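You operate a simulated robot arm through the tools that you are given. There is no shell and no other tool.

Carry out the task below with a simulated robot arm. There is one attempt and no reset: what you move stays moved.

TASK
Uncap the wire joint, brush the tarnish off and cap it again.
Fine: blue cap on the narrow mat meanwhile, screwed snug at the end; brush back on the mat. Set down upright: screw cap, brush. What is to be rubbed or washed off counts as gone when no trace of it is left.

The check looks at the end state, three seconds after you hand in, the way a careful person would. Anything else that was tipped, shoved, dropped, spilled or broken makes it a failure. Lids that push on must go on centred and level and be pressed home; caps that screw on are set level and turned clockwise until they are tight.

THE ROBOT
A 7-joint arm with a two-finger parallel gripper, fixed in place. Base frame: the origin is on the floor under the middle of its stand, x ahead of it, y to its left, z up. Units: m, rad, N and s.
It reaches about 1.046 m from its shoulder. Its first joint turns from -2.897 to 2.897 rad. Payload 1.57 kg.
The tool frame sits at the grasp point between the pads (the TCP): z along the fingers, y along the line on which they close. The tips reach 0.03 m beyond it. Largest opening 0.08 m; finger width 0.017, thickness 0.012; the body of the gripper, 0.04 by 0.082 m, starts 0.08 m behind the TCP.
Orientation is that of the tool frame in the base frame, as a unit quaternion [w, x, y, z]. With the fingers straight down and closing along the base's y, the tool's x points along the base's -x, its y along +y and its z along -z.

THE INTERFACE
- The arm moves only by the tool move_arm. Its argument "deltas" is a list of rows, each an object of numbers (a shift or turn left out is 0, a gripper value left out holds the last): "x", "y", "z": the shift along the tool's x, y, z in m; "rx", "ry", "rz": the turn, a rotation vector about the tool's x, y, z in rad; "hand": the gripper command, from -1 (fully open) to 1 (shut), values between in proportion. In form: [{"x": .., "y": .., "z": .., "rx": .., "ry": .., "rz": .., "hand": ..}, ...]. A call has 1 to 20 rows; each row shifts and turns the commanded pose from where the row before left it, along the tool's axes as they then stand. A row lasts 0.2 s, in which the tool goes at most 0.05 m and 0.15 rad; a call with a longer step from one row to the next is refused whole, and so is a gripper value outside its range. A pose out of reach is approached as far as the arm can. The call stops where the force on the tool passes 40 N (or 10 N more than at its start, if that is more) or the arm is blocked; 0.2 s more then pass. Each finger travels about 0.153 m/s and halts on what it meets, pressing with about 25 N; the grip force reading is that of the motor and also rises with nothing between the fingers. The clock runs only during rows and for 0.2 s after the last one: add rows that do not move to give the fingers time. It gives the time, the measured TCP pose, the force on the tool (base axes), the opening and the grip force at its end, in the units of the frame above (readings bear some noise), with the torque about the TCP (base axes, N m) and any sound that the robot's microphone picked up.
- Cameras (640 x 400 px; columns grow to the right, rows downward): "scene" is fixed at [0.0498, 0.5014, 1.5079]; the picture's right is [-1.00, 0.03, 0.00], its down [0.01, 0.37, -0.93] and it looks along [-0.03, -0.93, -0.37] (base axes); focal length 315 px, centre (320, 200). "wrist" rides on the gripper at [0.072, -0.007, -0.122] in the tool frame; the picture's right is [0.09, 1.00, 0.00], its down [-0.84, 0.08, -0.54] and it looks along [-0.54, 0.05, 0.84] (tool axes); focal length 238 px, centre (320, 200).
- capture(camera): a new picture of that camera. The clock stands still meanwhile.
- probe_pixels(camera, pixels): there is no depth. For up to 12 entries [column, row, z] of the newest picture of that camera ("zoom" is the newest enlarged one), the place [x, y] in the base frame at which the ray of that pixel passes the height z, good to about 0.002 m. The clock stands still meanwhile.
- inspect(camera, box): a new picture of the part [left, top, right, bottom] of that camera's present view, enlarged. The clock stands still meanwhile.
- finish_job(): hands the job in; it is judged then, once.

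Open the gripper and draw the arm clear of the work before you hand the job in, unless the task says otherwise.

The tools are called after "Call:" as name(argument=value, ...) on one line, values as JSON. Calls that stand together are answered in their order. move_arm: Moves the arm, as the interface text tells. Its arguments: {"type":"object","properties":{"deltas":{"type":"array","items":{"type":"object","properties":{"x":{"type":"number"},"y":{"type":"number"},"z":{"type":"number"},"rx":{"type":"number"},"ry":{"type":"number"},"rz":{"type":"number"},"hand":{"type":"number"}}}}},"required":["deltas"]} The other tools are called the same way: capture (camera) takes a picture; probe_pixels (camera, pixels) gives the place at which the rays of pixels pass given heights; inspect (camera, box) takes an enlarged picture of a part of a camera's view; finish_job () hands the job in.

At the start:

```text
t: 0.0
position: [0.0298, -0.5476, 1.0765]
ee_rot: [0.0, 0.0, 1.0, 0.0]
contact_force: [0.1, 0.0, -0.1]
ft_torque: [0.01, -0.03, 0.03]
gripper_width: 0.0801
gripper_force: 0.0
```

scene: 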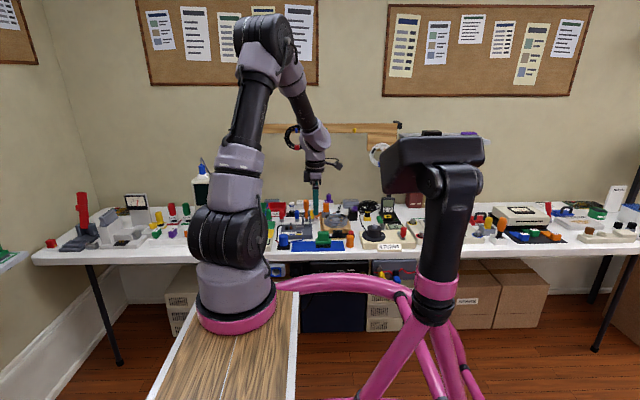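
wrist: 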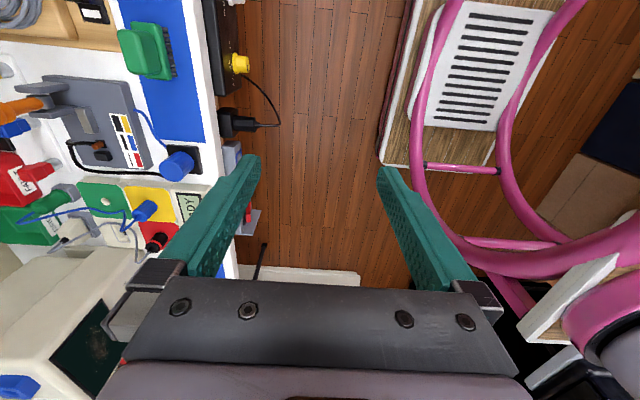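

The pictures show a crowded bench with a blue mat, a green brush at about wrist (147,50) and a grey fixture near wrist (100,125). I take enlarged views to find the joint, cap, brush and mat.

Call:
inspect(camera="scene", box=[230, 180, 430, 270])

Call:
inspect(camera="wrist", box=[0, 0, 260, 260])

```text
3.20 times, centred on (330, 225) of scene
```

zoom: 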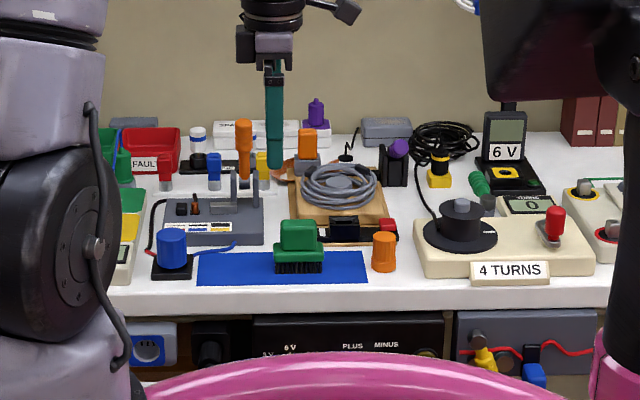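

```text
1.54 times, centred on (130, 130) of wrist
```

zoom: 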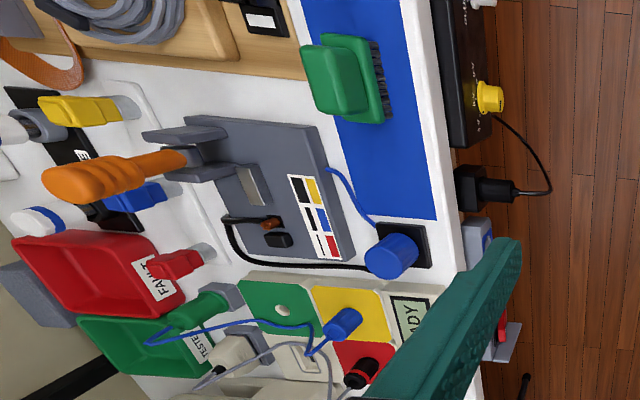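

The blue cap sits on a black block at zoom (395,255), left of the blue mat, with wires running into it; the green brush stands on the mat. I probe these pixels at several heights in both cameras to triangulate the bench height.

Call:
probe_pixels(camera="wrist", pixels=[[204, 141, 0.75], [204, 141, 0.8], [204, 141, 0.7], [161, 142, 0.75], [161, 142, 0.8], [196, 170, 0.75], [196, 170, 0.8]])

Call:
capture(camera="scene")

Call:
inspect(camera="scene", box=[262, 220, 362, 270])

```text
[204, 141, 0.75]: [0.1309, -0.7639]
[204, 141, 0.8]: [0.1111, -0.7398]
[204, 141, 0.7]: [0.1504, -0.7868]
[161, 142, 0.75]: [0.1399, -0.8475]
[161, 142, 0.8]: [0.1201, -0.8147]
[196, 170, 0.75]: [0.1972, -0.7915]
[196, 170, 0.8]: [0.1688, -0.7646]
```

```text
taken
```

scene: 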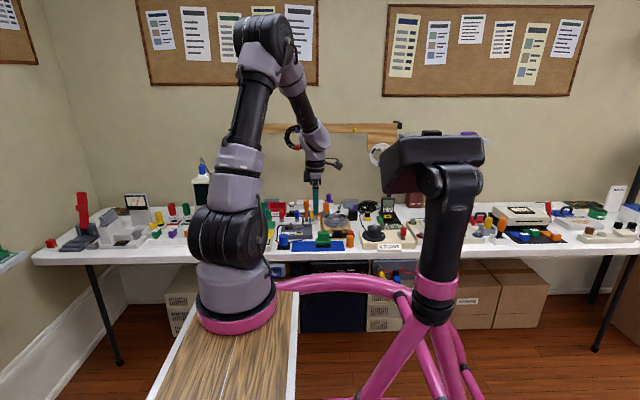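

```text
6.40 times, centred on (312, 245) of scene
```

zoom: 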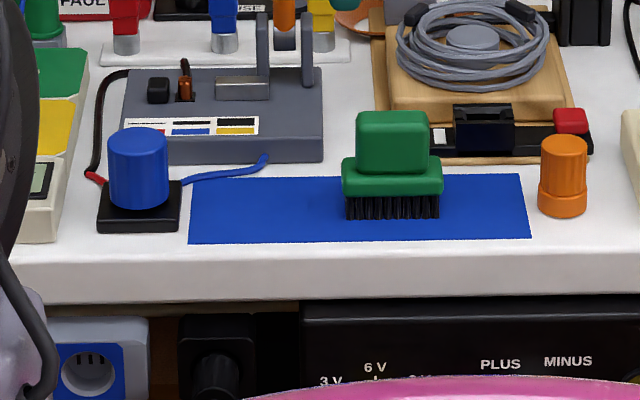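

I probe the mat corner (zoom 189,243) and the other mat corners at several heights to match the wrist ray.

Call:
probe_pixels(camera="zoom", pixels=[[189, 243, 0.75], [189, 243, 0.8], [189, 243, 0.7], [530, 238, 0.75], [530, 238, 0.7], [138, 205, 0.75], [138, 205, 0.8], [392, 218, 0.75], [392, 218, 0.7]])

Call:
probe_pixels(camera="wrist", pixels=[[206, 143, 0.75], [206, 143, 0.8], [206, 143, 0.7]])

```text
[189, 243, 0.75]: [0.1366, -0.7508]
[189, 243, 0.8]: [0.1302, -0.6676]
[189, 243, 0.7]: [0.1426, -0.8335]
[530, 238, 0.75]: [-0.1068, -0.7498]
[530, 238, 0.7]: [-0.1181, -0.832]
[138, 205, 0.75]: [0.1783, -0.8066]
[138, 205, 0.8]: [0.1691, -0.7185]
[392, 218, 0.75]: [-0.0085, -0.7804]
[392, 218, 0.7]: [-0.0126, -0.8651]
```

```text
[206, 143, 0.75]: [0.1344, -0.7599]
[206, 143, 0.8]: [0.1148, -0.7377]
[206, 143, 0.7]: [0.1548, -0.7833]
```

The bench/mat surface comes out near z≈0.742, the cap near (0.18,-0.80), the brush near (-0.01,-0.79). I move the gripper out over the mat at a safe height so the wrist camera looks at the cap.

Call:
move_arm(deltas=[{"y": -0.04, "x": 0.005}, {"y": -0.04, "x": 0.005}, {"y": -0.04, "x": 0.005}, {"y": -0.04, "x": 0.005}, {"y": -0.04, "x": 0.005}, {"y": -0.04, "x": 0.005}, {}])

Call:
capture(camera="wrist")

Call:
capture(camera="scene")

```text
t: 1.6
position: [0.0009, -0.7889, 1.0789]
ee_rot: [0.001, 0.001, 1.0, 0.0]
contact_force: [-0.6, 0.6, -0.8]
ft_torque: [0.02, 0.02, 0.02]
gripper_width: 0.0801
gripper_force: 0.0
```

```text
taken
```

wrist: 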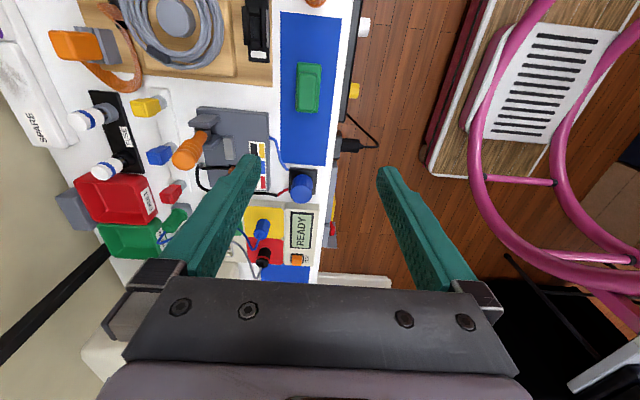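

```text
taken
```

scene: 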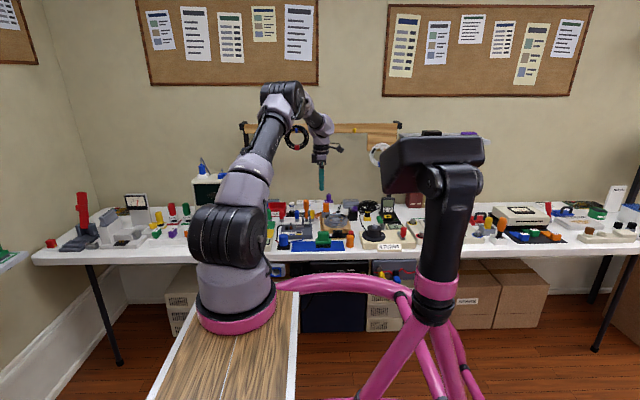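

The cap is now at wrist (300,187) and the brush at (307,88). I zoom in on them and triangulate.

Call:
inspect(camera="wrist", box=[230, 120, 350, 220])

Call:
inspect(camera="wrist", box=[250, 20, 370, 120])

```text
4.00 times, centred on (290, 170) of wrist
```

zoom: 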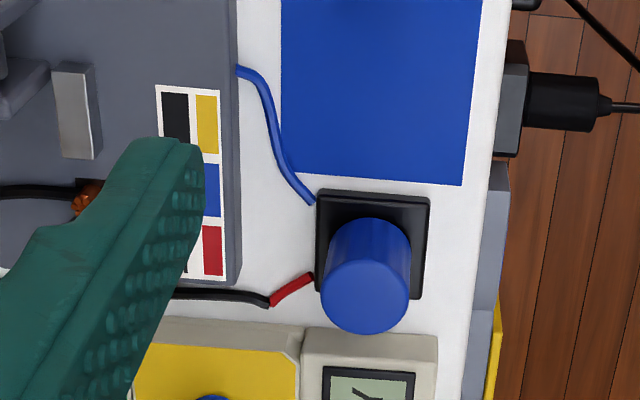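

```text
4.00 times, centred on (310, 70) of wrist
```

zoom: 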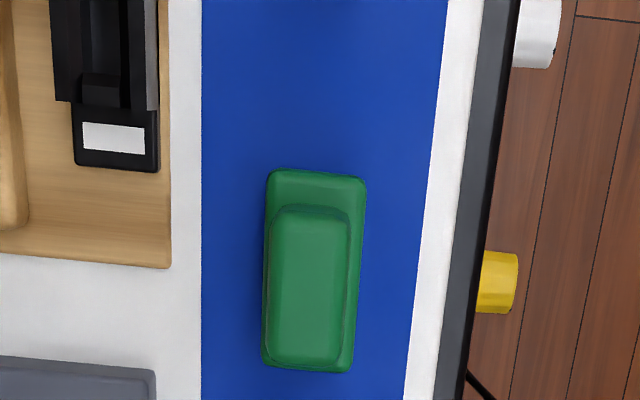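

I probe the block corners, cap top, mat corners and brush corners with the wrist picture at candidate heights.

Call:
probe_pixels(camera="wrist", pixels=[[289.5, 167.5, 0.755], [317.5, 169.5, 0.755], [315, 194.5, 0.755], [289.5, 193, 0.755], [301.25, 193, 0.78], [301.25, 193, 0.8], [301.25, 193, 0.82], [325, 166, 0.742], [283.5, 161, 0.742]])

Call:
probe_pixels(camera="zoom", pixels=[[268, 172, 0.77], [364, 180, 0.77], [350, 371, 0.77], [263, 365, 0.77], [270, 208, 0.8], [346, 214, 0.8], [337, 362, 0.8], [270, 355, 0.8], [203, 200, 0.742], [430, 200, 0.742]])

Call:
inspect(camera="scene", box=[262, 220, 362, 270])

```text
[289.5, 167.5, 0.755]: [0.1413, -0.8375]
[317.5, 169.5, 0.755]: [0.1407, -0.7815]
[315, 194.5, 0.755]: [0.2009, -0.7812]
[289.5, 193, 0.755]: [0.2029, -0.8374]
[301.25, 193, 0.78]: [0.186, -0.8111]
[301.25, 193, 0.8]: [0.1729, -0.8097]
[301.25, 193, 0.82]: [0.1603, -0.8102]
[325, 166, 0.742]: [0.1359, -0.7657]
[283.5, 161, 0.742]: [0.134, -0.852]
```

```text
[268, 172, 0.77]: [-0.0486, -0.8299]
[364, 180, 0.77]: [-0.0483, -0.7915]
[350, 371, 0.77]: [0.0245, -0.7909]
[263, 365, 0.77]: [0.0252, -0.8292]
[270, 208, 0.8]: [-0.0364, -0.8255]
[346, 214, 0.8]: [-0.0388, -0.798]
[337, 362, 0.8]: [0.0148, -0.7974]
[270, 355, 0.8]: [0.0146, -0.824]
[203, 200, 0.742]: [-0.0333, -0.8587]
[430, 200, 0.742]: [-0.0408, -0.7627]
```

```text
6.40 times, centred on (312, 245) of scene
```

zoom: 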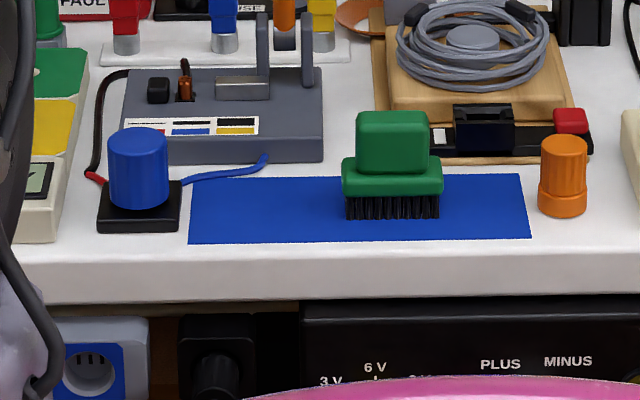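

I probe the scene zoom on the cap's and brush's top and side edges to get their heights.

Call:
probe_pixels(camera="zoom", pixels=[[138, 136, 0.8], [138, 136, 0.81], [138, 211, 0.755], [138, 211, 0.76], [108, 170, 0.78], [168, 170, 0.78], [392, 122, 0.8], [392, 122, 0.81], [392, 195, 0.76], [392, 195, 0.765], [392, 174, 0.77], [392, 174, 0.775]])

```text
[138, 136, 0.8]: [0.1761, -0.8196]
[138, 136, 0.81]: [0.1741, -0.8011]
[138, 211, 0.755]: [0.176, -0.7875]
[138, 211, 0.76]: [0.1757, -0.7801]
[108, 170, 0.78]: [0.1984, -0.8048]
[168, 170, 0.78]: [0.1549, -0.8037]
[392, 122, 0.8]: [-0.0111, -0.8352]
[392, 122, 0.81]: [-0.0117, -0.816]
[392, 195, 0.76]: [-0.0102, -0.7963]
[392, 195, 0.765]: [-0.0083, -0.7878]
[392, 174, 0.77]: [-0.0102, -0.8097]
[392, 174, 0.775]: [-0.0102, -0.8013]
```

Cap centre is about (0.174,-0.809) with top near z 0.805, and its block top is near 0.755; the brush handle spans about 0.775–0.82. I move above the cap at z≈0.93 and then look before going lower.

Call:
move_arm(deltas=[{"x": -0.035, "y": -0.004, "z": 0.03}, {"x": -0.035, "y": -0.004, "z": 0.03}, {"x": -0.035, "y": -0.004, "z": 0.03}, {"x": -0.035, "y": -0.004, "z": 0.03}, {"x": -0.033, "y": -0.004, "z": 0.03}, {}, {}])

Call:
capture(camera="wrist")

Call:
inspect(camera="scene", box=[230, 170, 390, 270])

```text
t: 3.2
position: [0.1716, -0.8108, 0.9277]
ee_rot: [0.0, 0.0, 1.0, 0.0]
contact_force: [-0.4, -0.3, -0.7]
ft_torque: [0.01, 0.03, 0.0]
gripper_width: 0.0798
gripper_force: 0.1
```

```text
taken
```

wrist: 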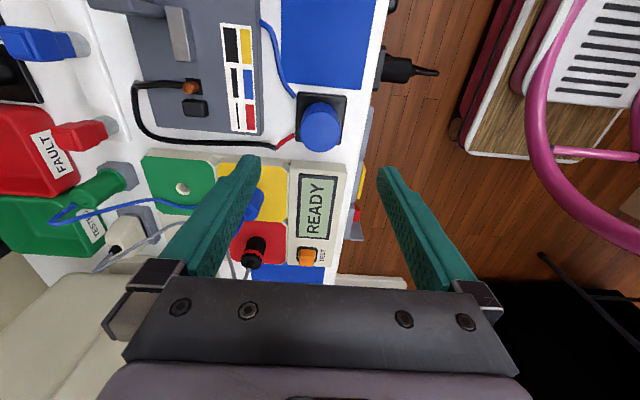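

```text
4.00 times, centred on (310, 220) of scene
```

zoom: 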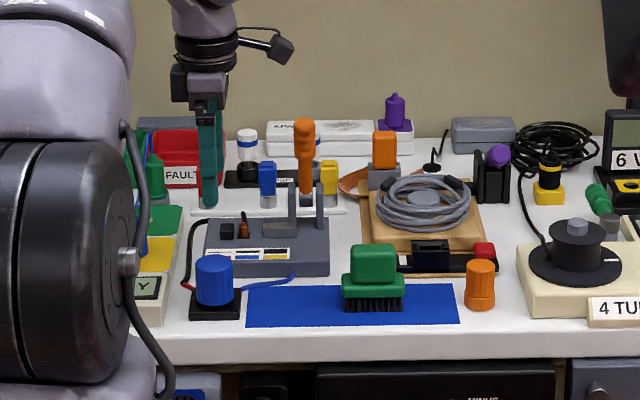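

The cap sits at (321,127) in the wrist view, almost exactly under the TCP. I zoom there to refine its centre and diameter.

Call:
inspect(camera="wrist", box=[270, 80, 370, 170])

```text
4.44 times, centred on (320, 125) of wrist
```

zoom: 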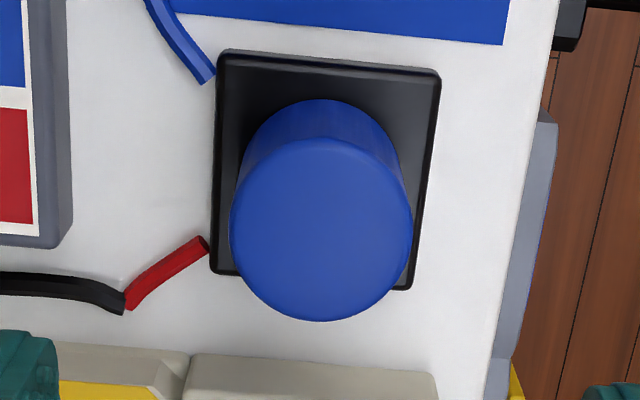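

I probe the cap's top outline and block corners at their estimated heights.

Call:
probe_pixels(camera="zoom", pixels=[[321, 229, 0.8], [321, 229, 0.805], [230, 229, 0.803], [412, 229, 0.803], [321, 138, 0.803], [321, 321, 0.803], [220, 53, 0.755], [438, 72, 0.755], [410, 288, 0.755], [214, 272, 0.755], [320, 100, 0.757]])

```text
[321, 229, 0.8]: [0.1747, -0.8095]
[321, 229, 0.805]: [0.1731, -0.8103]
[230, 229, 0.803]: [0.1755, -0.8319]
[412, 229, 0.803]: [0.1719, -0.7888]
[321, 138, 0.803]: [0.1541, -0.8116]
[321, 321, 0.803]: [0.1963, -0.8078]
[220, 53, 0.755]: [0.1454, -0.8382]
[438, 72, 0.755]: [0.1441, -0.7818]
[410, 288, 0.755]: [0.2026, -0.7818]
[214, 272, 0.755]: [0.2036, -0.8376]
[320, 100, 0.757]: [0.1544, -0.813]
```

Cap centre is (0.1745,-0.810), diameter about 0.043. Before gripping, I test how far the wrist can turn here in free air, starting clockwise (positive rz).

Call:
move_arm(deltas=[{"rz": 0.15}, {"rz": 0.15}, {"rz": 0.15}, {"rz": 0.15}, {"rz": 0.15}, {"rz": 0.15}, {"rz": 0.15}, {"rz": 0.15}, {"rz": 0.15}, {"rz": 0.15}, {}])

```text
t: 5.6
position: [0.1727, -0.808, 0.9261]
ee_rot: [0.0, 0.682, 0.731, 0.0]
contact_force: [0.7, 0.2, -0.3]
ft_torque: [0.0, 0.02, -0.01]
gripper_width: 0.0802
gripper_force: 0.0
```

It followed +1.5 rad with no issue. I go on clockwise to find the limit.

Call:
move_arm(deltas=[{"rz": 0.15}, {"rz": 0.15}, {"rz": 0.15}, {"rz": 0.15}, {"rz": 0.15}, {"rz": 0.15}, {"rz": 0.15}, {"rz": 0.15}, {"rz": 0.15}, {"rz": 0.15}, {}])

```text
t: 8.0
position: [0.1728, -0.8084, 0.9255]
ee_rot: [0.0, 0.998, 0.07, 0.0]
contact_force: [-0.3, 0.6, -0.4]
ft_torque: [0.0, 0.0, -0.07]
gripper_width: 0.08
gripper_force: 0.0
```

+3.0 rad reached too. I continue in smaller amounts to see the end of the range.

Call:
move_arm(deltas=[{"rz": 0.15}, {"rz": 0.15}, {"rz": 0.15}, {"rz": 0.15}, {"rz": 0.15}, {"rz": 0.15}, {"rz": 0.15}, {"rz": 0.15}, {}])

```text
t: 10.0
position: [0.1735, -0.8082, 0.9267]
ee_rot: [-0.001, 0.863, -0.505, 0.001]
contact_force: [-0.1, -0.4, 0.5]
ft_torque: [-0.02, 0.04, -0.04]
gripper_width: 0.0799
gripper_force: 0.0
```

+4.2 rad is reached exactly. I continue to find the stop.

Call:
move_arm(deltas=[{"rz": 0.15}, {"rz": 0.15}, {"rz": 0.15}, {"rz": 0.15}, {"rz": 0.15}, {"rz": 0.15}, {}])

```text
t: 11.6
position: [0.172, -0.8078, 0.9262]
ee_rot: [0.0, -0.558, 0.83, 0.0]
contact_force: [0.5, -0.1, 0.6]
ft_torque: [0.01, -0.02, -0.01]
gripper_width: 0.08
gripper_force: 0.0
```

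+5.1 rad is reached as well. I try a bit more, watching for failure to follow.

Call:
move_arm(deltas=[{"rz": 0.15}, {"rz": 0.15}, {"rz": 0.15}, {"rz": 0.15}, {}])

Call:
capture(camera="scene")

Call:
capture(camera="wrist")

```text
t: 12.8
position: [0.1727, -0.8075, 0.9272]
ee_rot: [0.0, -0.288, 0.958, -0.001]
contact_force: [1.0, -0.1, -0.1]
ft_torque: [0.01, -0.01, 0.04]
gripper_width: 0.0801
gripper_force: 0.1
```

```text
taken
```

scene: 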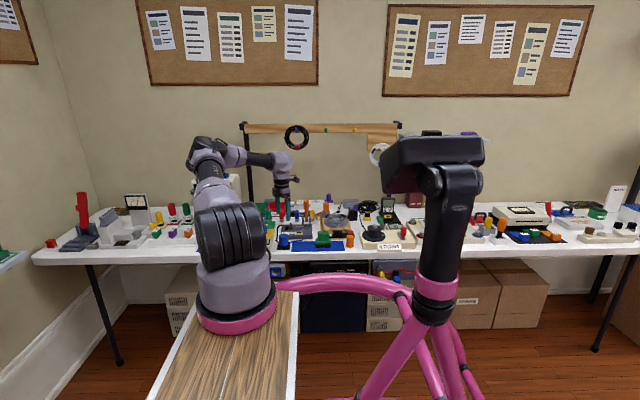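

```text
taken
```

wrist: 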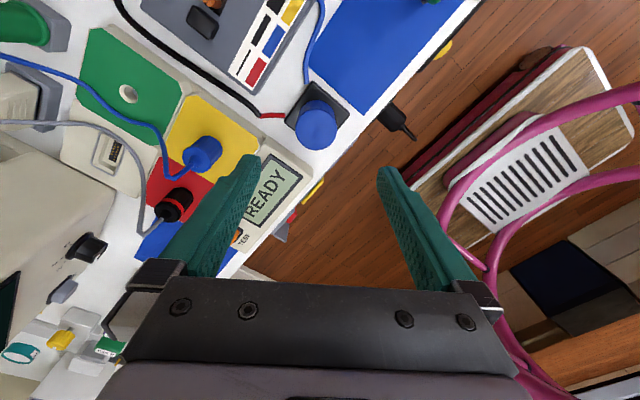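

The wrist follows through +5.7 rad, so I have a large counter-clockwise range available from here. I narrow the opening to about 0.06, correct the small offset to (0.1745,-0.810), and lower part way to check alignment.

Call:
move_arm(deltas=[{"y": -0.0027, "x": -0.0004, "hand": -0.5}, {"z": 0.03}, {"z": 0.03}, {"z": 0.03}, {}])

Call:
capture(camera="wrist")

Call:
inspect(camera="scene", box=[250, 190, 350, 260])

```text
t: 14.0
position: [0.1731, -0.8103, 0.837]
ee_rot: [0.0, -0.29, 0.957, 0.001]
contact_force: [-0.1, 0.1, -0.6]
ft_torque: [-0.02, 0.05, -0.01]
gripper_width: 0.0599
gripper_force: 0.1
```

```text
taken
```

wrist: 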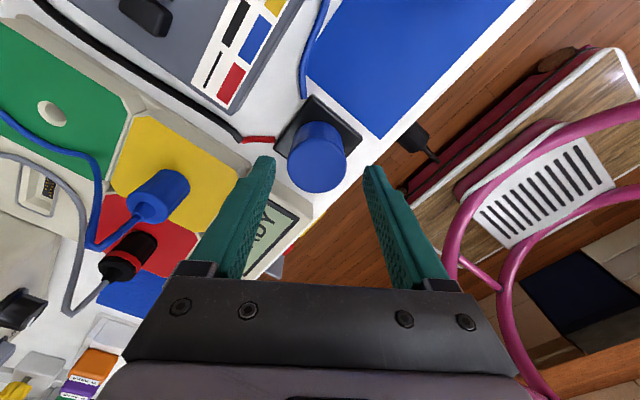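

```text
5.71 times, centred on (300, 225) of scene
```

zoom: 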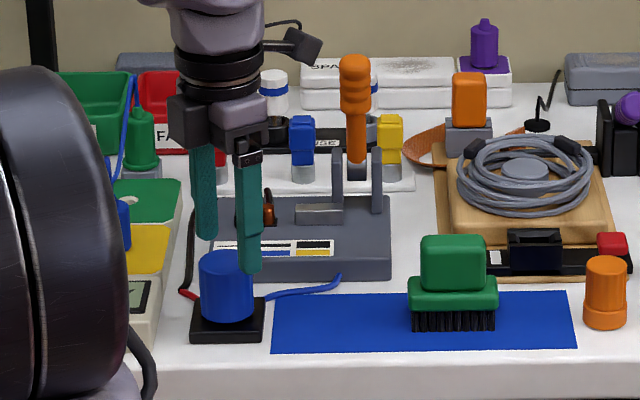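

The cap is centred between the fingers at about (316,150). I check the tester's near edge against the left finger's footprint by probing its border pixels.

Call:
inspect(camera="wrist", box=[210, 80, 390, 220])

Call:
probe_pixels(camera="wrist", pixels=[[246, 161, 0.76], [246, 161, 0.77], [230, 150, 0.76], [316, 157, 0.803], [273, 140, 0.75], [244, 141, 0.745]])

```text
2.86 times, centred on (300, 150) of wrist
```

zoom: 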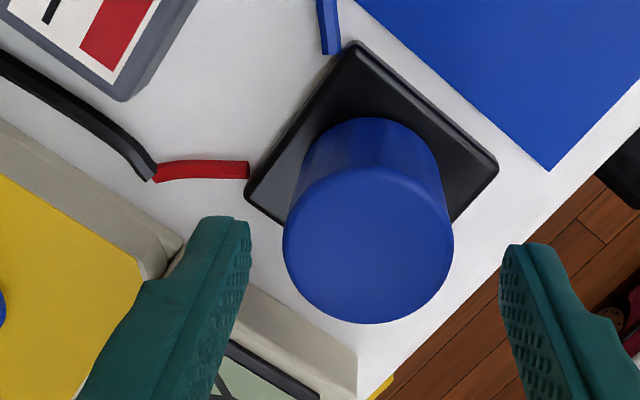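

```text
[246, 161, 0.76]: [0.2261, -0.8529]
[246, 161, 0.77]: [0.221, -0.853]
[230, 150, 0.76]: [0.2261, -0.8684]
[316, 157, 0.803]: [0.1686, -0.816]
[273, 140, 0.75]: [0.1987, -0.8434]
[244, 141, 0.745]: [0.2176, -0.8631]
```

The tester edge is at x≈0.22, leaving about 15 mm beyond the finger. I probe the cap-top centre in this view to confirm alignment.

Call:
probe_pixels(camera="zoom", pixels=[[368, 244, 0.803], [283, 240, 0.803], [453, 248, 0.803], [372, 165, 0.803], [366, 323, 0.803]])

```text
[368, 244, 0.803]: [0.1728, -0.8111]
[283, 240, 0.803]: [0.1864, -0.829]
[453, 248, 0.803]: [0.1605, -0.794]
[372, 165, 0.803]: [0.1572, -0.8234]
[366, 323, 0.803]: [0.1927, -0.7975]
```

The cap centre (0.173,-0.811) matches the TCP within about a millimetre. I lower to z≈0.79 and close on the cap.

Call:
move_arm(deltas=[{"z": 0.025}, {"z": 0.021}, {}])

Call:
move_arm(deltas=[{"hand": 0.2}, {"hand": 0.2}, {"hand": 0.2}])

Call:
inspect(camera="scene", box=[250, 190, 350, 260])

```text
t: 14.8
position: [0.1746, -0.8085, 0.7916]
ee_rot: [0.0, -0.289, 0.957, 0.0]
contact_force: [-0.4, -0.2, -0.2]
ft_torque: [-0.01, -0.03, -0.02]
gripper_width: 0.0597
gripper_force: 0.1
```

```text
t: 15.6
position: [0.1763, -0.8088, 0.7914]
ee_rot: [0.0, -0.29, 0.957, -0.001]
contact_force: [9.2, -12.8, 0.5]
ft_torque: [-0.12, -0.22, 0.04]
gripper_width: 0.0461
gripper_force: 8.0
```

```text
5.71 times, centred on (300, 225) of scene
```

zoom: 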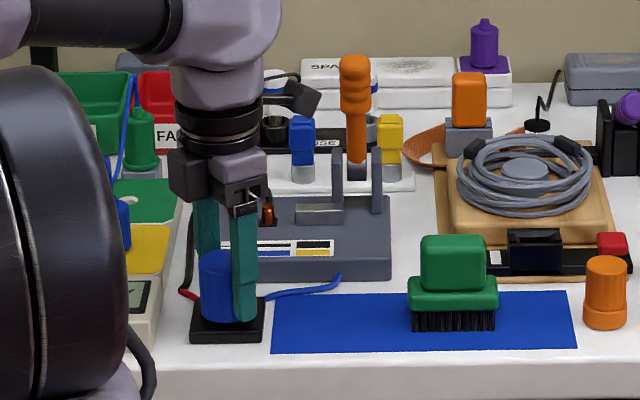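

One finger bears harder: force of about 16 N along the tool's -y, so the cap centre is slightly on the -y side. I shift the tool a little that way and let the fingers settle.

Call:
move_arm(deltas=[{"y": -0.0012}, {}, {}])

```text
t: 16.4
position: [0.1757, -0.8086, 0.7928]
ee_rot: [-0.001, -0.289, 0.957, 0.0]
contact_force: [12.5, -8.9, 0.4]
ft_torque: [-0.18, -0.24, 0.17]
gripper_width: 0.0446
gripper_force: 7.1
```

Force on the -y side is still about 14 N, so I shift another 1 mm that way and hold.

Call:
move_arm(deltas=[{"y": -0.001, "x": -0.0004}, {}, {}, {}])

```text
t: 17.4
position: [0.1768, -0.8116, 0.7909]
ee_rot: [0.0, -0.288, 0.957, 0.0]
contact_force: [9.6, 3.5, 0.7]
ft_torque: [-0.02, -0.15, 0.06]
gripper_width: 0.0426
gripper_force: 24.9
```

Now both fingers hold (25 N, width 0.0426) and the side force has dropped. I turn counter-clockwise a little to feel whether the cap turns.

Call:
move_arm(deltas=[{"rz": -0.08}, {"rz": -0.08}, {"rz": -0.08}, {"rz": -0.08}, {}])

Call:
inspect(camera="wrist", box=[210, 80, 390, 220])

```text
t: 18.6
position: [0.1757, -0.8113, 0.79]
ee_rot: [0.0, -0.438, 0.899, 0.0]
contact_force: [6.1, 3.9, 8.9]
ft_torque: [0.06, -0.15, -0.03]
gripper_width: 0.0427
gripper_force: 24.9
```

```text
2.86 times, centred on (300, 150) of wrist
```

zoom: 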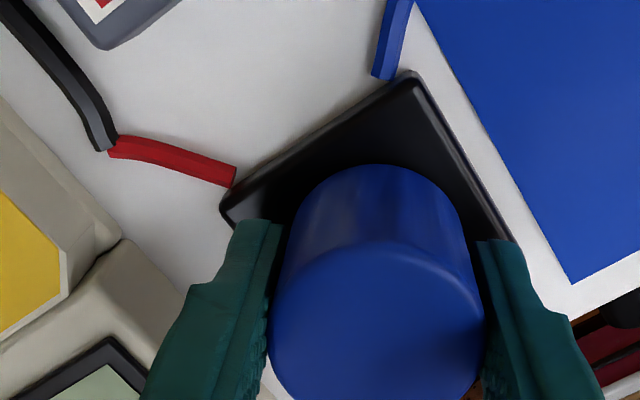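

The cap turns and now pushes up with about 9 N as it rises on its thread. I raise the hand slightly to measure how the force responds.

Call:
move_arm(deltas=[{"z": -0.0004}, {}])

```text
t: 19.2
position: [0.176, -0.8112, 0.7914]
ee_rot: [0.0, -0.438, 0.899, 0.0]
contact_force: [4.8, 6.4, 5.2]
ft_torque: [0.06, -0.11, 0.06]
gripper_width: 0.0432
gripper_force: 24.9
```

About 9 N/mm stiffness in z. I continue unscrewing with a small rise per step and watch how the force evolves to estimate the pitch.

Call:
move_arm(deltas=[{"rz": -0.1, "z": -0.0002}, {"rz": -0.1, "z": -0.0002}, {"rz": -0.1, "z": -0.0002}, {"rz": -0.1, "z": -0.0002}, {}])

```text
t: 20.4
position: [0.1763, -0.8109, 0.7927]
ee_rot: [0.0, -0.608, 0.794, 0.001]
contact_force: [-2.5, -2.9, -10.4]
ft_torque: [-0.25, 0.02, 0.03]
gripper_width: 0.0428
gripper_force: 23.8
```

The force flipped to -10 N, so the pitch is smaller than my rise rate (roughly 0.8 mm/rad). I rotate further with almost no rise to balance it.

Call:
move_arm(deltas=[{"rz": -0.1}, {"rz": -0.1}, {"rz": -0.1}, {"rz": -0.1}, {}])

```text
t: 21.6
position: [0.1762, -0.8115, 0.7918]
ee_rot: [0.0, 0.754, -0.657, 0.001]
contact_force: [2.2, 9.3, 7.5]
ft_torque: [0.23, -0.01, -0.01]
gripper_width: 0.0426
gripper_force: 25.5
```

Pitch seems close to 1 mm/rad. I continue with 0.1 mm rise per 0.1 rad and check.

Call:
move_arm(deltas=[{"rz": -0.1, "z": -0.0002}, {"rz": -0.1, "z": -0.0001}, {"rz": -0.1, "z": -0.0001}, {"rz": -0.1, "z": -0.0001}, {"rz": -0.1, "z": -0.0001}, {"rz": -0.1, "z": -0.0001}, {}])

Call:
inspect(camera="wrist", box=[210, 80, 390, 220])

```text
t: 23.2
position: [0.1777, -0.8111, 0.793]
ee_rot: [-0.001, 0.914, -0.405, 0.0]
contact_force: [10.3, 4.0, -3.8]
ft_torque: [0.02, -0.13, 0.02]
gripper_width: 0.043
gripper_force: 25.2
```

```text
2.86 times, centred on (300, 150) of wrist
```

zoom: 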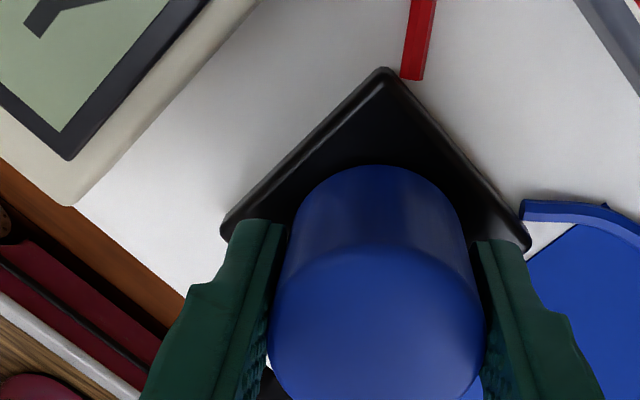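

Vertical force is nearly balanced (-3.8 N) while a 10 N side pull says the cap axis is ~0.5 mm toward +x. I correct for that and continue unscrewing at 1 mm/rad.

Call:
move_arm(deltas=[{"rz": -0.12, "z": -0.0001, "x": 0.0002, "y": -0.0006}, {"rz": -0.12, "z": -0.00012}, {"rz": -0.12, "z": -0.00012}, {"rz": -0.12, "z": -0.00012}, {"rz": -0.12, "z": -0.00012}, {"rz": -0.12, "z": -0.00012}, {"rz": -0.12, "z": -0.00012}, {"rz": -0.12, "z": -0.00012}, {}])

```text
t: 25.2
position: [0.1772, -0.8097, 0.7935]
ee_rot: [-0.002, 0.998, 0.063, 0.0]
contact_force: [7.4, 22.4, -8.9]
ft_torque: [0.17, -0.3, -0.01]
gripper_width: 0.043
gripper_force: 25.0
```

Side force has grown to 22 N toward +y and the vertical is -9 N, so I shift the hand ~0.8 mm toward +y and rise a bit more slowly on the next stretch.

Call:
move_arm(deltas=[{"x": 0.0003, "y": -0.0008}, {"rz": -0.12, "z": -6e-05}, {"rz": -0.12, "z": -6e-05}, {"rz": -0.12, "z": -8e-05}, {"rz": -0.12, "z": -8e-05}, {"rz": -0.12, "z": -8e-05}, {}])

```text
t: 26.8
position: [0.1771, -0.8101, 0.7935]
ee_rot: [0.0, 0.935, 0.355, 0.0]
contact_force: [-0.6, -0.2, -0.5]
ft_torque: [0.02, 0.01, -0.03]
gripper_width: 0.0431
gripper_force: 25.6
```

All forces are now near zero, which may mean the thread has let go after about half a turn. I turn a bit more without rising to see whether any thread force builds.

Call:
move_arm(deltas=[{"rz": -0.12}, {"rz": -0.12}, {"rz": -0.12}, {}])

Call:
inspect(camera="wrist", box=[210, 80, 390, 220])

Call:
inspect(camera="scene", box=[250, 200, 350, 260])

```text
t: 27.8
position: [0.176, -0.8105, 0.7943]
ee_rot: [0.0, 0.856, 0.517, 0.0]
contact_force: [-0.2, -0.5, -0.5]
ft_torque: [0.02, 0.0, 0.0]
gripper_width: 0.043
gripper_force: 24.1
```

```text
2.86 times, centred on (300, 150) of wrist
```

zoom: 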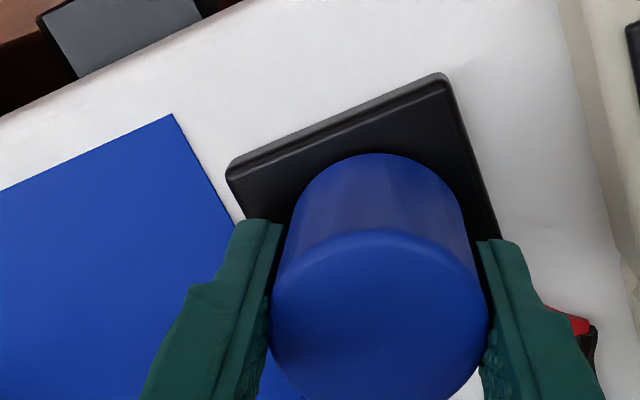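

```text
6.40 times, centred on (300, 230) of scene
```

zoom: 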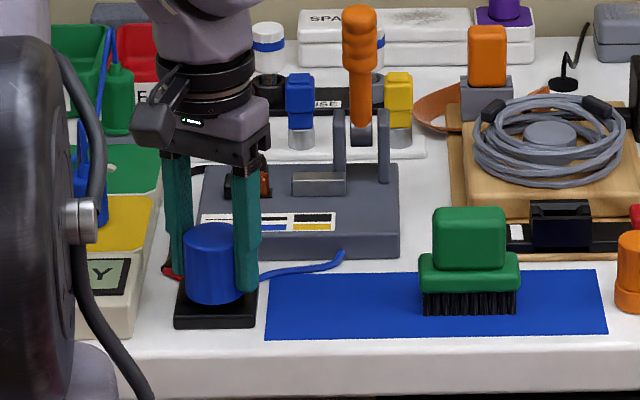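

No force builds up, so the cap is free of its thread. I lift it straight up slowly, then higher.

Call:
move_arm(deltas=[{"z": -0.003}, {"z": -0.005}, {"z": -0.01}, {"z": -0.02}, {"z": -0.03}, {"z": -0.03}, {}])

Call:
inspect(camera="scene", box=[250, 190, 350, 260])

Call:
capture(camera="wrist")

```text
t: 29.4
position: [0.1775, -0.8112, 0.894]
ee_rot: [0.0, 0.856, 0.517, 0.0]
contact_force: [-0.2, -0.9, -0.3]
ft_torque: [-0.03, 0.01, 0.01]
gripper_width: 0.0431
gripper_force: 24.6
```

```text
5.71 times, centred on (300, 225) of scene
```

zoom: 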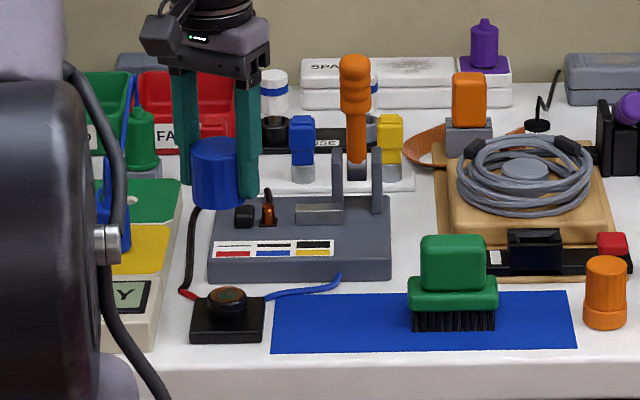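

```text
taken
```

wrist: 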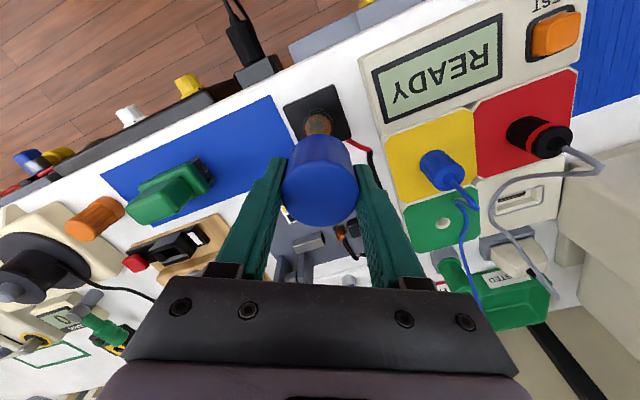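

The cap is in the gripper, and the joint is a short black spigot with a tarnished copper face at wrist (317,125). I turn the wrist back to the original orientation and carry the cap over the mat between block and brush, near (0.08,-0.811).

Call:
move_arm(deltas=[{"rz": -0.14714}, {"rz": -0.14714}, {"rz": -0.14714}, {"rz": -0.14714}, {"rz": -0.14714}, {"rz": -0.14714}, {"rz": -0.14714}, {"rz": -0.14714}, {"rz": -0.14714}, {"rz": -0.14714}, {"rz": -0.14714}, {"rz": -0.14714}, {"rz": -0.14714}, {"rz": -0.14714}, {"x": 0.033, "y": -0.0003}, {"x": 0.033, "y": -0.0003}, {"x": 0.031, "y": -0.0002}, {}])

Call:
capture(camera="wrist")

Call:
inspect(camera="scene", box=[250, 190, 350, 260])

```text
t: 33.2
position: [0.0794, -0.8119, 0.892]
ee_rot: [0.0, -0.002, 1.0, 0.001]
contact_force: [-0.3, -0.4, 0.4]
ft_torque: [0.03, -0.02, 0.0]
gripper_width: 0.0433
gripper_force: 24.9
```

```text
taken
```

wrist: 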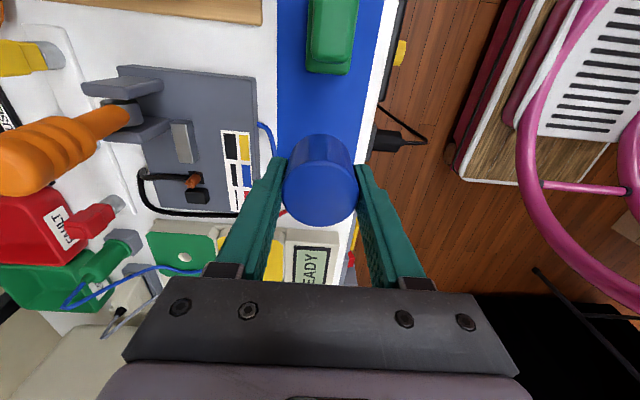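

```text
5.71 times, centred on (300, 225) of scene
```

zoom: 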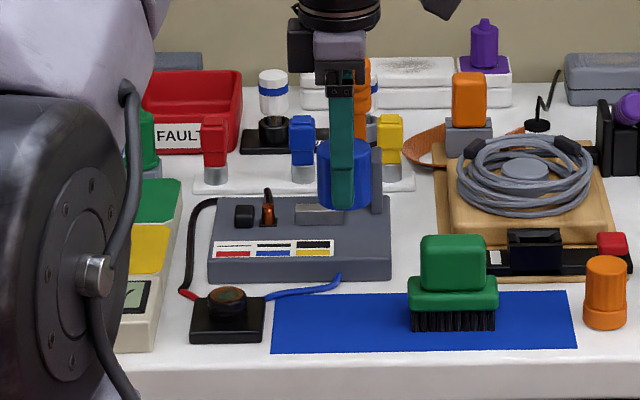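

The cap hangs level and centred above the mat's left part, clear of the brush. I lower it to about 12 mm above the mat first.

Call:
move_arm(deltas=[{"z": 0.035}, {"z": 0.035}, {"z": 0.03}, {}])

Call:
inspect(camera="scene", box=[270, 210, 340, 260])

```text
t: 34.2
position: [0.0768, -0.8123, 0.7931]
ee_rot: [-0.001, -0.002, 1.0, 0.0]
contact_force: [-0.3, 0.5, 0.5]
ft_torque: [0.0, -0.01, -0.02]
gripper_width: 0.043
gripper_force: 25.2
```

```text
8.00 times, centred on (305, 235) of scene
```

zoom: 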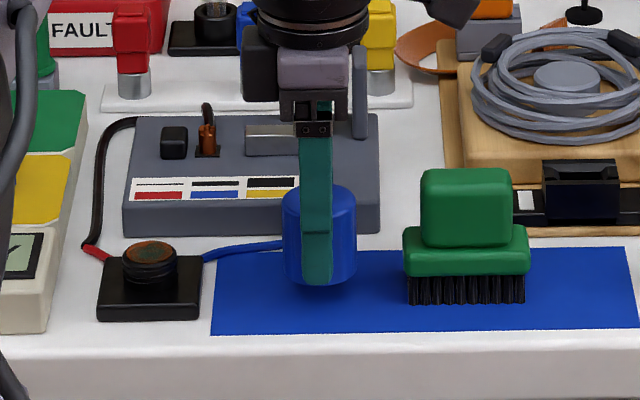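

The cap is about 10 mm above the mat. I lower in small steps, checking for contact.

Call:
move_arm(deltas=[{"z": 0.004}, {"z": 0.004}, {"z": 0.002}, {}])

```text
t: 35.2
position: [0.0807, -0.8121, 0.7826]
ee_rot: [0.0, -0.002, 1.0, 0.0]
contact_force: [0.4, 0.4, -0.1]
ft_torque: [-0.01, -0.02, -0.01]
gripper_width: 0.0427
gripper_force: 24.5
```

No contact yet at z≈0.782. I lower another few millimetres in 1 mm steps.

Call:
move_arm(deltas=[{"z": 0.001}, {"z": 0.001}, {"z": 0.001}, {}])

```text
t: 36.2
position: [0.0785, -0.8125, 0.7799]
ee_rot: [0.0, -0.002, 1.0, -0.001]
contact_force: [-0.4, 0.5, 0.4]
ft_torque: [-0.04, 0.01, 0.02]
gripper_width: 0.0432
gripper_force: 25.0
```

Still free. I continue down in 0.7 mm steps.

Call:
move_arm(deltas=[{"z": 0.0007}, {"z": 0.0007}, {"z": 0.0006}, {}])

Call:
inspect(camera="scene", box=[270, 210, 340, 260])

```text
t: 37.2
position: [0.0811, -0.8127, 0.7768]
ee_rot: [0.0, -0.002, 1.0, 0.0]
contact_force: [-0.8, 0.5, -0.5]
ft_torque: [0.02, -0.04, 0.01]
gripper_width: 0.043
gripper_force: 25.2
```

```text
8.00 times, centred on (305, 235) of scene
```

zoom: 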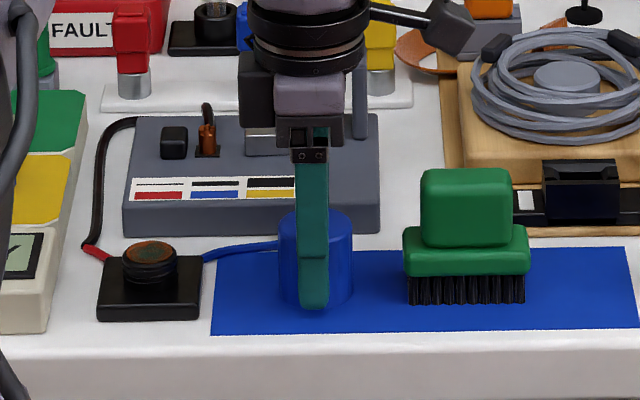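

Still no contact; the cap's bottom looks just above the mat. I continue in 0.5 mm steps.

Call:
move_arm(deltas=[{"z": 0.0005}, {"z": 0.0005}, {}])

```text
t: 38.0
position: [0.0798, -0.8121, 0.7773]
ee_rot: [0.0, -0.002, 1.0, 0.001]
contact_force: [0.1, 0.2, 0.0]
ft_torque: [0.0, 0.03, -0.01]
gripper_width: 0.0431
gripper_force: 24.9
```

Still nothing at z≈0.776. I keep lowering gently.

Call:
move_arm(deltas=[{"z": 0.0005}, {"z": 0.0005}, {}])

```text
t: 38.8
position: [0.081, -0.8115, 0.7762]
ee_rot: [0.0, -0.002, 1.0, -0.002]
contact_force: [2.7, 1.6, 12.9]
ft_torque: [0.17, -0.18, -0.02]
gripper_width: 0.0429
gripper_force: 24.8
```

Contact: 13 N upward. I ease off 0.3 mm and open the fingers to release the cap.

Call:
move_arm(deltas=[{"z": -0.0004}, {"hand": 0.0}, {"hand": -0.25}, {"hand": -0.5}, {}, {}])

Call:
inspect(camera="scene", box=[270, 210, 340, 260])

Call:
capture(camera="wrist")

```text
t: 40.2
position: [0.0806, -0.8112, 0.776]
ee_rot: [0.0, -0.003, 1.0, 0.0]
contact_force: [0.5, 0.1, -0.5]
ft_torque: [0.01, 0.01, 0.02]
gripper_width: 0.06
gripper_force: 0.1
```

```text
8.00 times, centred on (305, 235) of scene
```

zoom: 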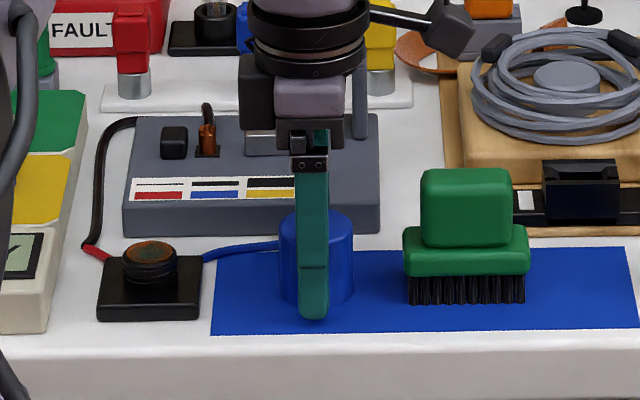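

```text
taken
```

wrist: 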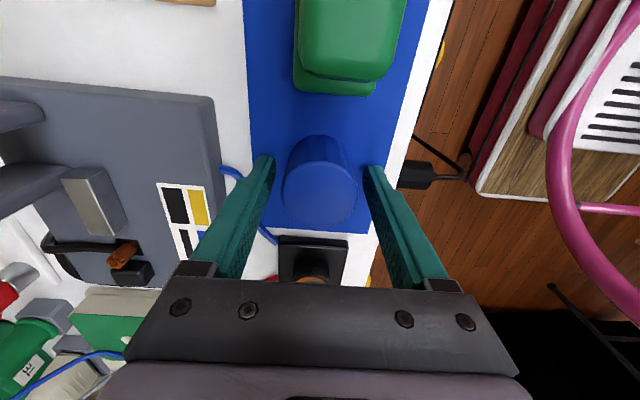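

The cap stands upright on the mat with both fingers clear. I raise the hand straight up and then look at the brush and joint.

Call:
move_arm(deltas=[{"z": -0.01}, {"z": -0.02}, {"z": -0.04}, {"z": -0.04}, {"z": -0.04}, {}])

Call:
capture(camera="wrist")

Call:
inspect(camera="scene", box=[270, 210, 340, 260])

```text
t: 41.6
position: [0.0822, -0.8126, 0.9264]
ee_rot: [0.0, -0.002, 1.0, -0.001]
contact_force: [0.2, -1.0, 0.3]
ft_torque: [0.02, 0.03, 0.01]
gripper_width: 0.06
gripper_force: 0.0
```

```text
taken
```

wrist: 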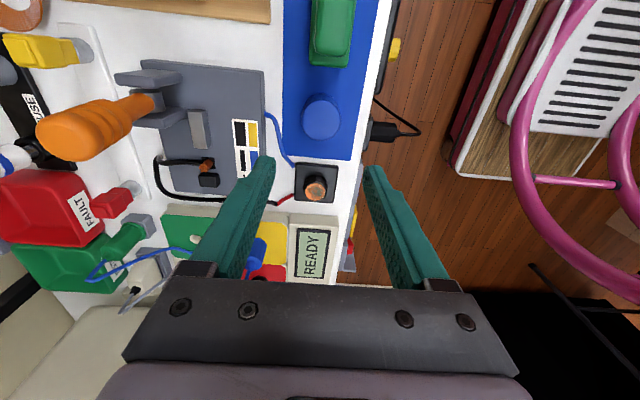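

```text
8.00 times, centred on (305, 235) of scene
```

zoom: 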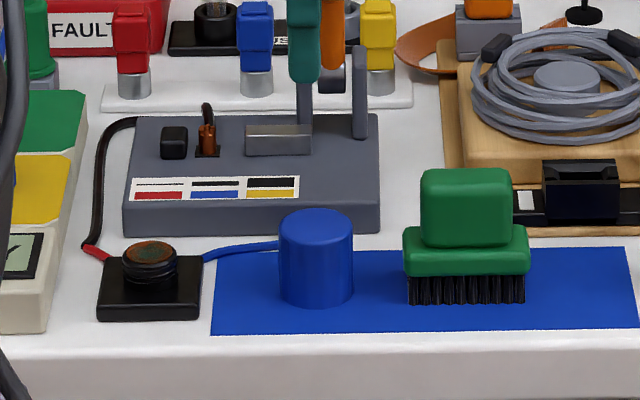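

The cap stands well on the mat. I zoom into the joint's copper face at wrist (315,187) to see the tarnish and locate it.

Call:
inspect(camera="wrist", box=[285, 155, 345, 215])

Call:
inspect(camera="scene", box=[277, 235, 302, 255])

```text
6.67 times, centred on (315, 185) of wrist
```

zoom: 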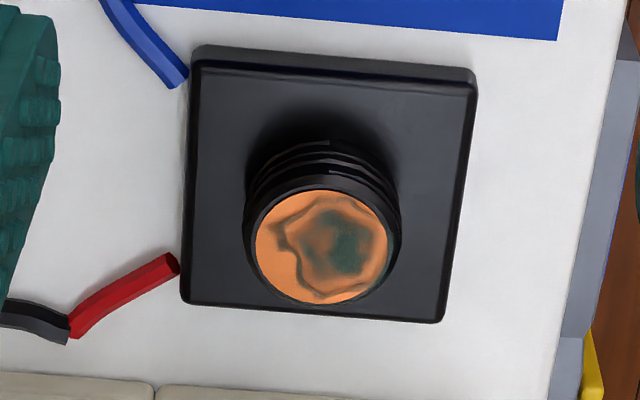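

```text
16.00 times, centred on (290, 245) of scene
```

zoom: 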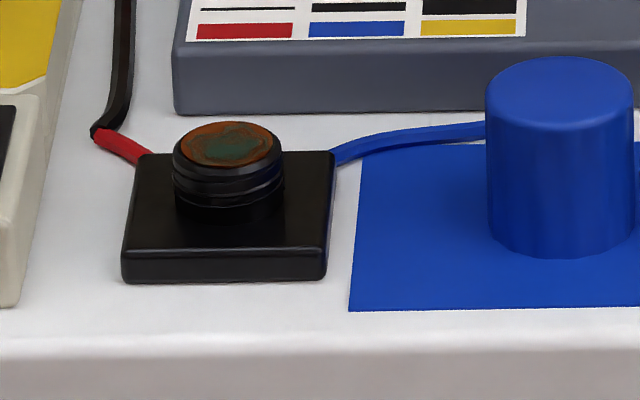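

The copper disc (about 2 cm wide) on top of the threaded spigot carries the tarnish. I triangulate its top height with both views, and probe the brush outline again.

Call:
probe_pixels(camera="zoom", pixels=[[230, 145, 0.77], [230, 145, 0.775], [230, 145, 0.78], [180, 146, 0.775], [279, 146, 0.775], [228, 230, 0.757], [228, 217, 0.757], [228, 282, 0.742], [560, 78, 0.79], [563, 256, 0.744]])

Call:
probe_pixels(camera="wrist", pixels=[[315.15, 192.05, 0.77], [315.15, 192.05, 0.775], [315.15, 192.05, 0.78], [305.3, 192, 0.775], [325.2, 192, 0.775], [315, 183.5, 0.775], [315, 200.5, 0.775]])

```text
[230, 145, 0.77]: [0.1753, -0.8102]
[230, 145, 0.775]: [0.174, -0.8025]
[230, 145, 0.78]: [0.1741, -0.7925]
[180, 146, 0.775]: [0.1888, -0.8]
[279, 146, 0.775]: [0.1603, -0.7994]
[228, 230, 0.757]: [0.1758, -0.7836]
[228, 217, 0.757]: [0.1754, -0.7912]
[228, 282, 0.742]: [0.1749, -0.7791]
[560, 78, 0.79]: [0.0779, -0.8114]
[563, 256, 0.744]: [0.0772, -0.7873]
```

```text
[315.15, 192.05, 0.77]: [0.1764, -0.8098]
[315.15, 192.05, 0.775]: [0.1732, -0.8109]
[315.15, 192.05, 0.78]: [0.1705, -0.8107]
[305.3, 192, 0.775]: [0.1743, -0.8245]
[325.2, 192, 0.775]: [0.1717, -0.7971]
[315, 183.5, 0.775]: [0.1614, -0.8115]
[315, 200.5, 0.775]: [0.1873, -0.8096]
```

The disc is at z≈0.770, centre (0.1757,-0.810), about 26 mm across. I now zoom on the brush in both cameras to get its grip geometry.

Call:
inspect(camera="wrist", box=[280, 0, 380, 80])

Call:
inspect(camera="scene", box=[312, 225, 347, 253])

```text
5.00 times, centred on (330, 40) of wrist
```

zoom: 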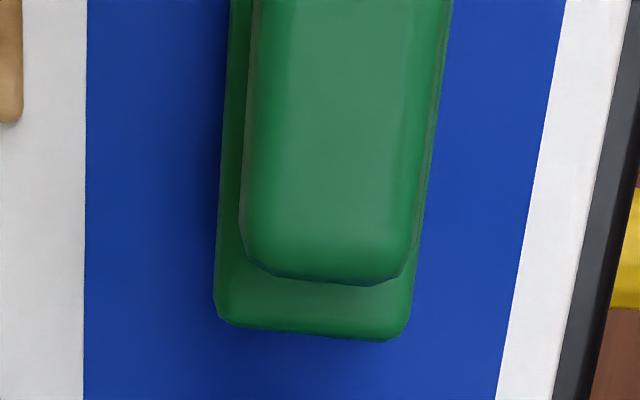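

```text
14.29 times, centred on (330, 239) of scene
```

zoom: 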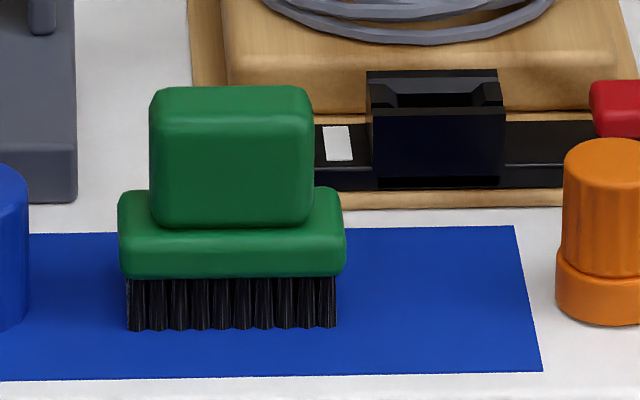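

I probe the brush's handle, plate and bristle edges in this zoom at several heights.

Call:
probe_pixels(camera="zoom", pixels=[[230, 228, 0.77], [230, 228, 0.775], [230, 120, 0.81], [230, 120, 0.82], [230, 90, 0.82], [230, 278, 0.76], [230, 330, 0.743], [149, 170, 0.8], [314, 170, 0.8], [126, 305, 0.752], [337, 305, 0.752], [230, 240, 0.775]])

```text
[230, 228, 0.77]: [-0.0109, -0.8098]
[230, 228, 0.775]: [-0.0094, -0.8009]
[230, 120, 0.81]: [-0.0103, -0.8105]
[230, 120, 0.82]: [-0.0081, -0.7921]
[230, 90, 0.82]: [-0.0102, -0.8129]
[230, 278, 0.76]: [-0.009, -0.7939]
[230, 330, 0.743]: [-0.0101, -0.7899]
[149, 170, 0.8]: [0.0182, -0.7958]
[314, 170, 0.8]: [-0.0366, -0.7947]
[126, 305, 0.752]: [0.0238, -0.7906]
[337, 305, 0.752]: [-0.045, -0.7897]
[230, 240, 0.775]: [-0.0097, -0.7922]
```

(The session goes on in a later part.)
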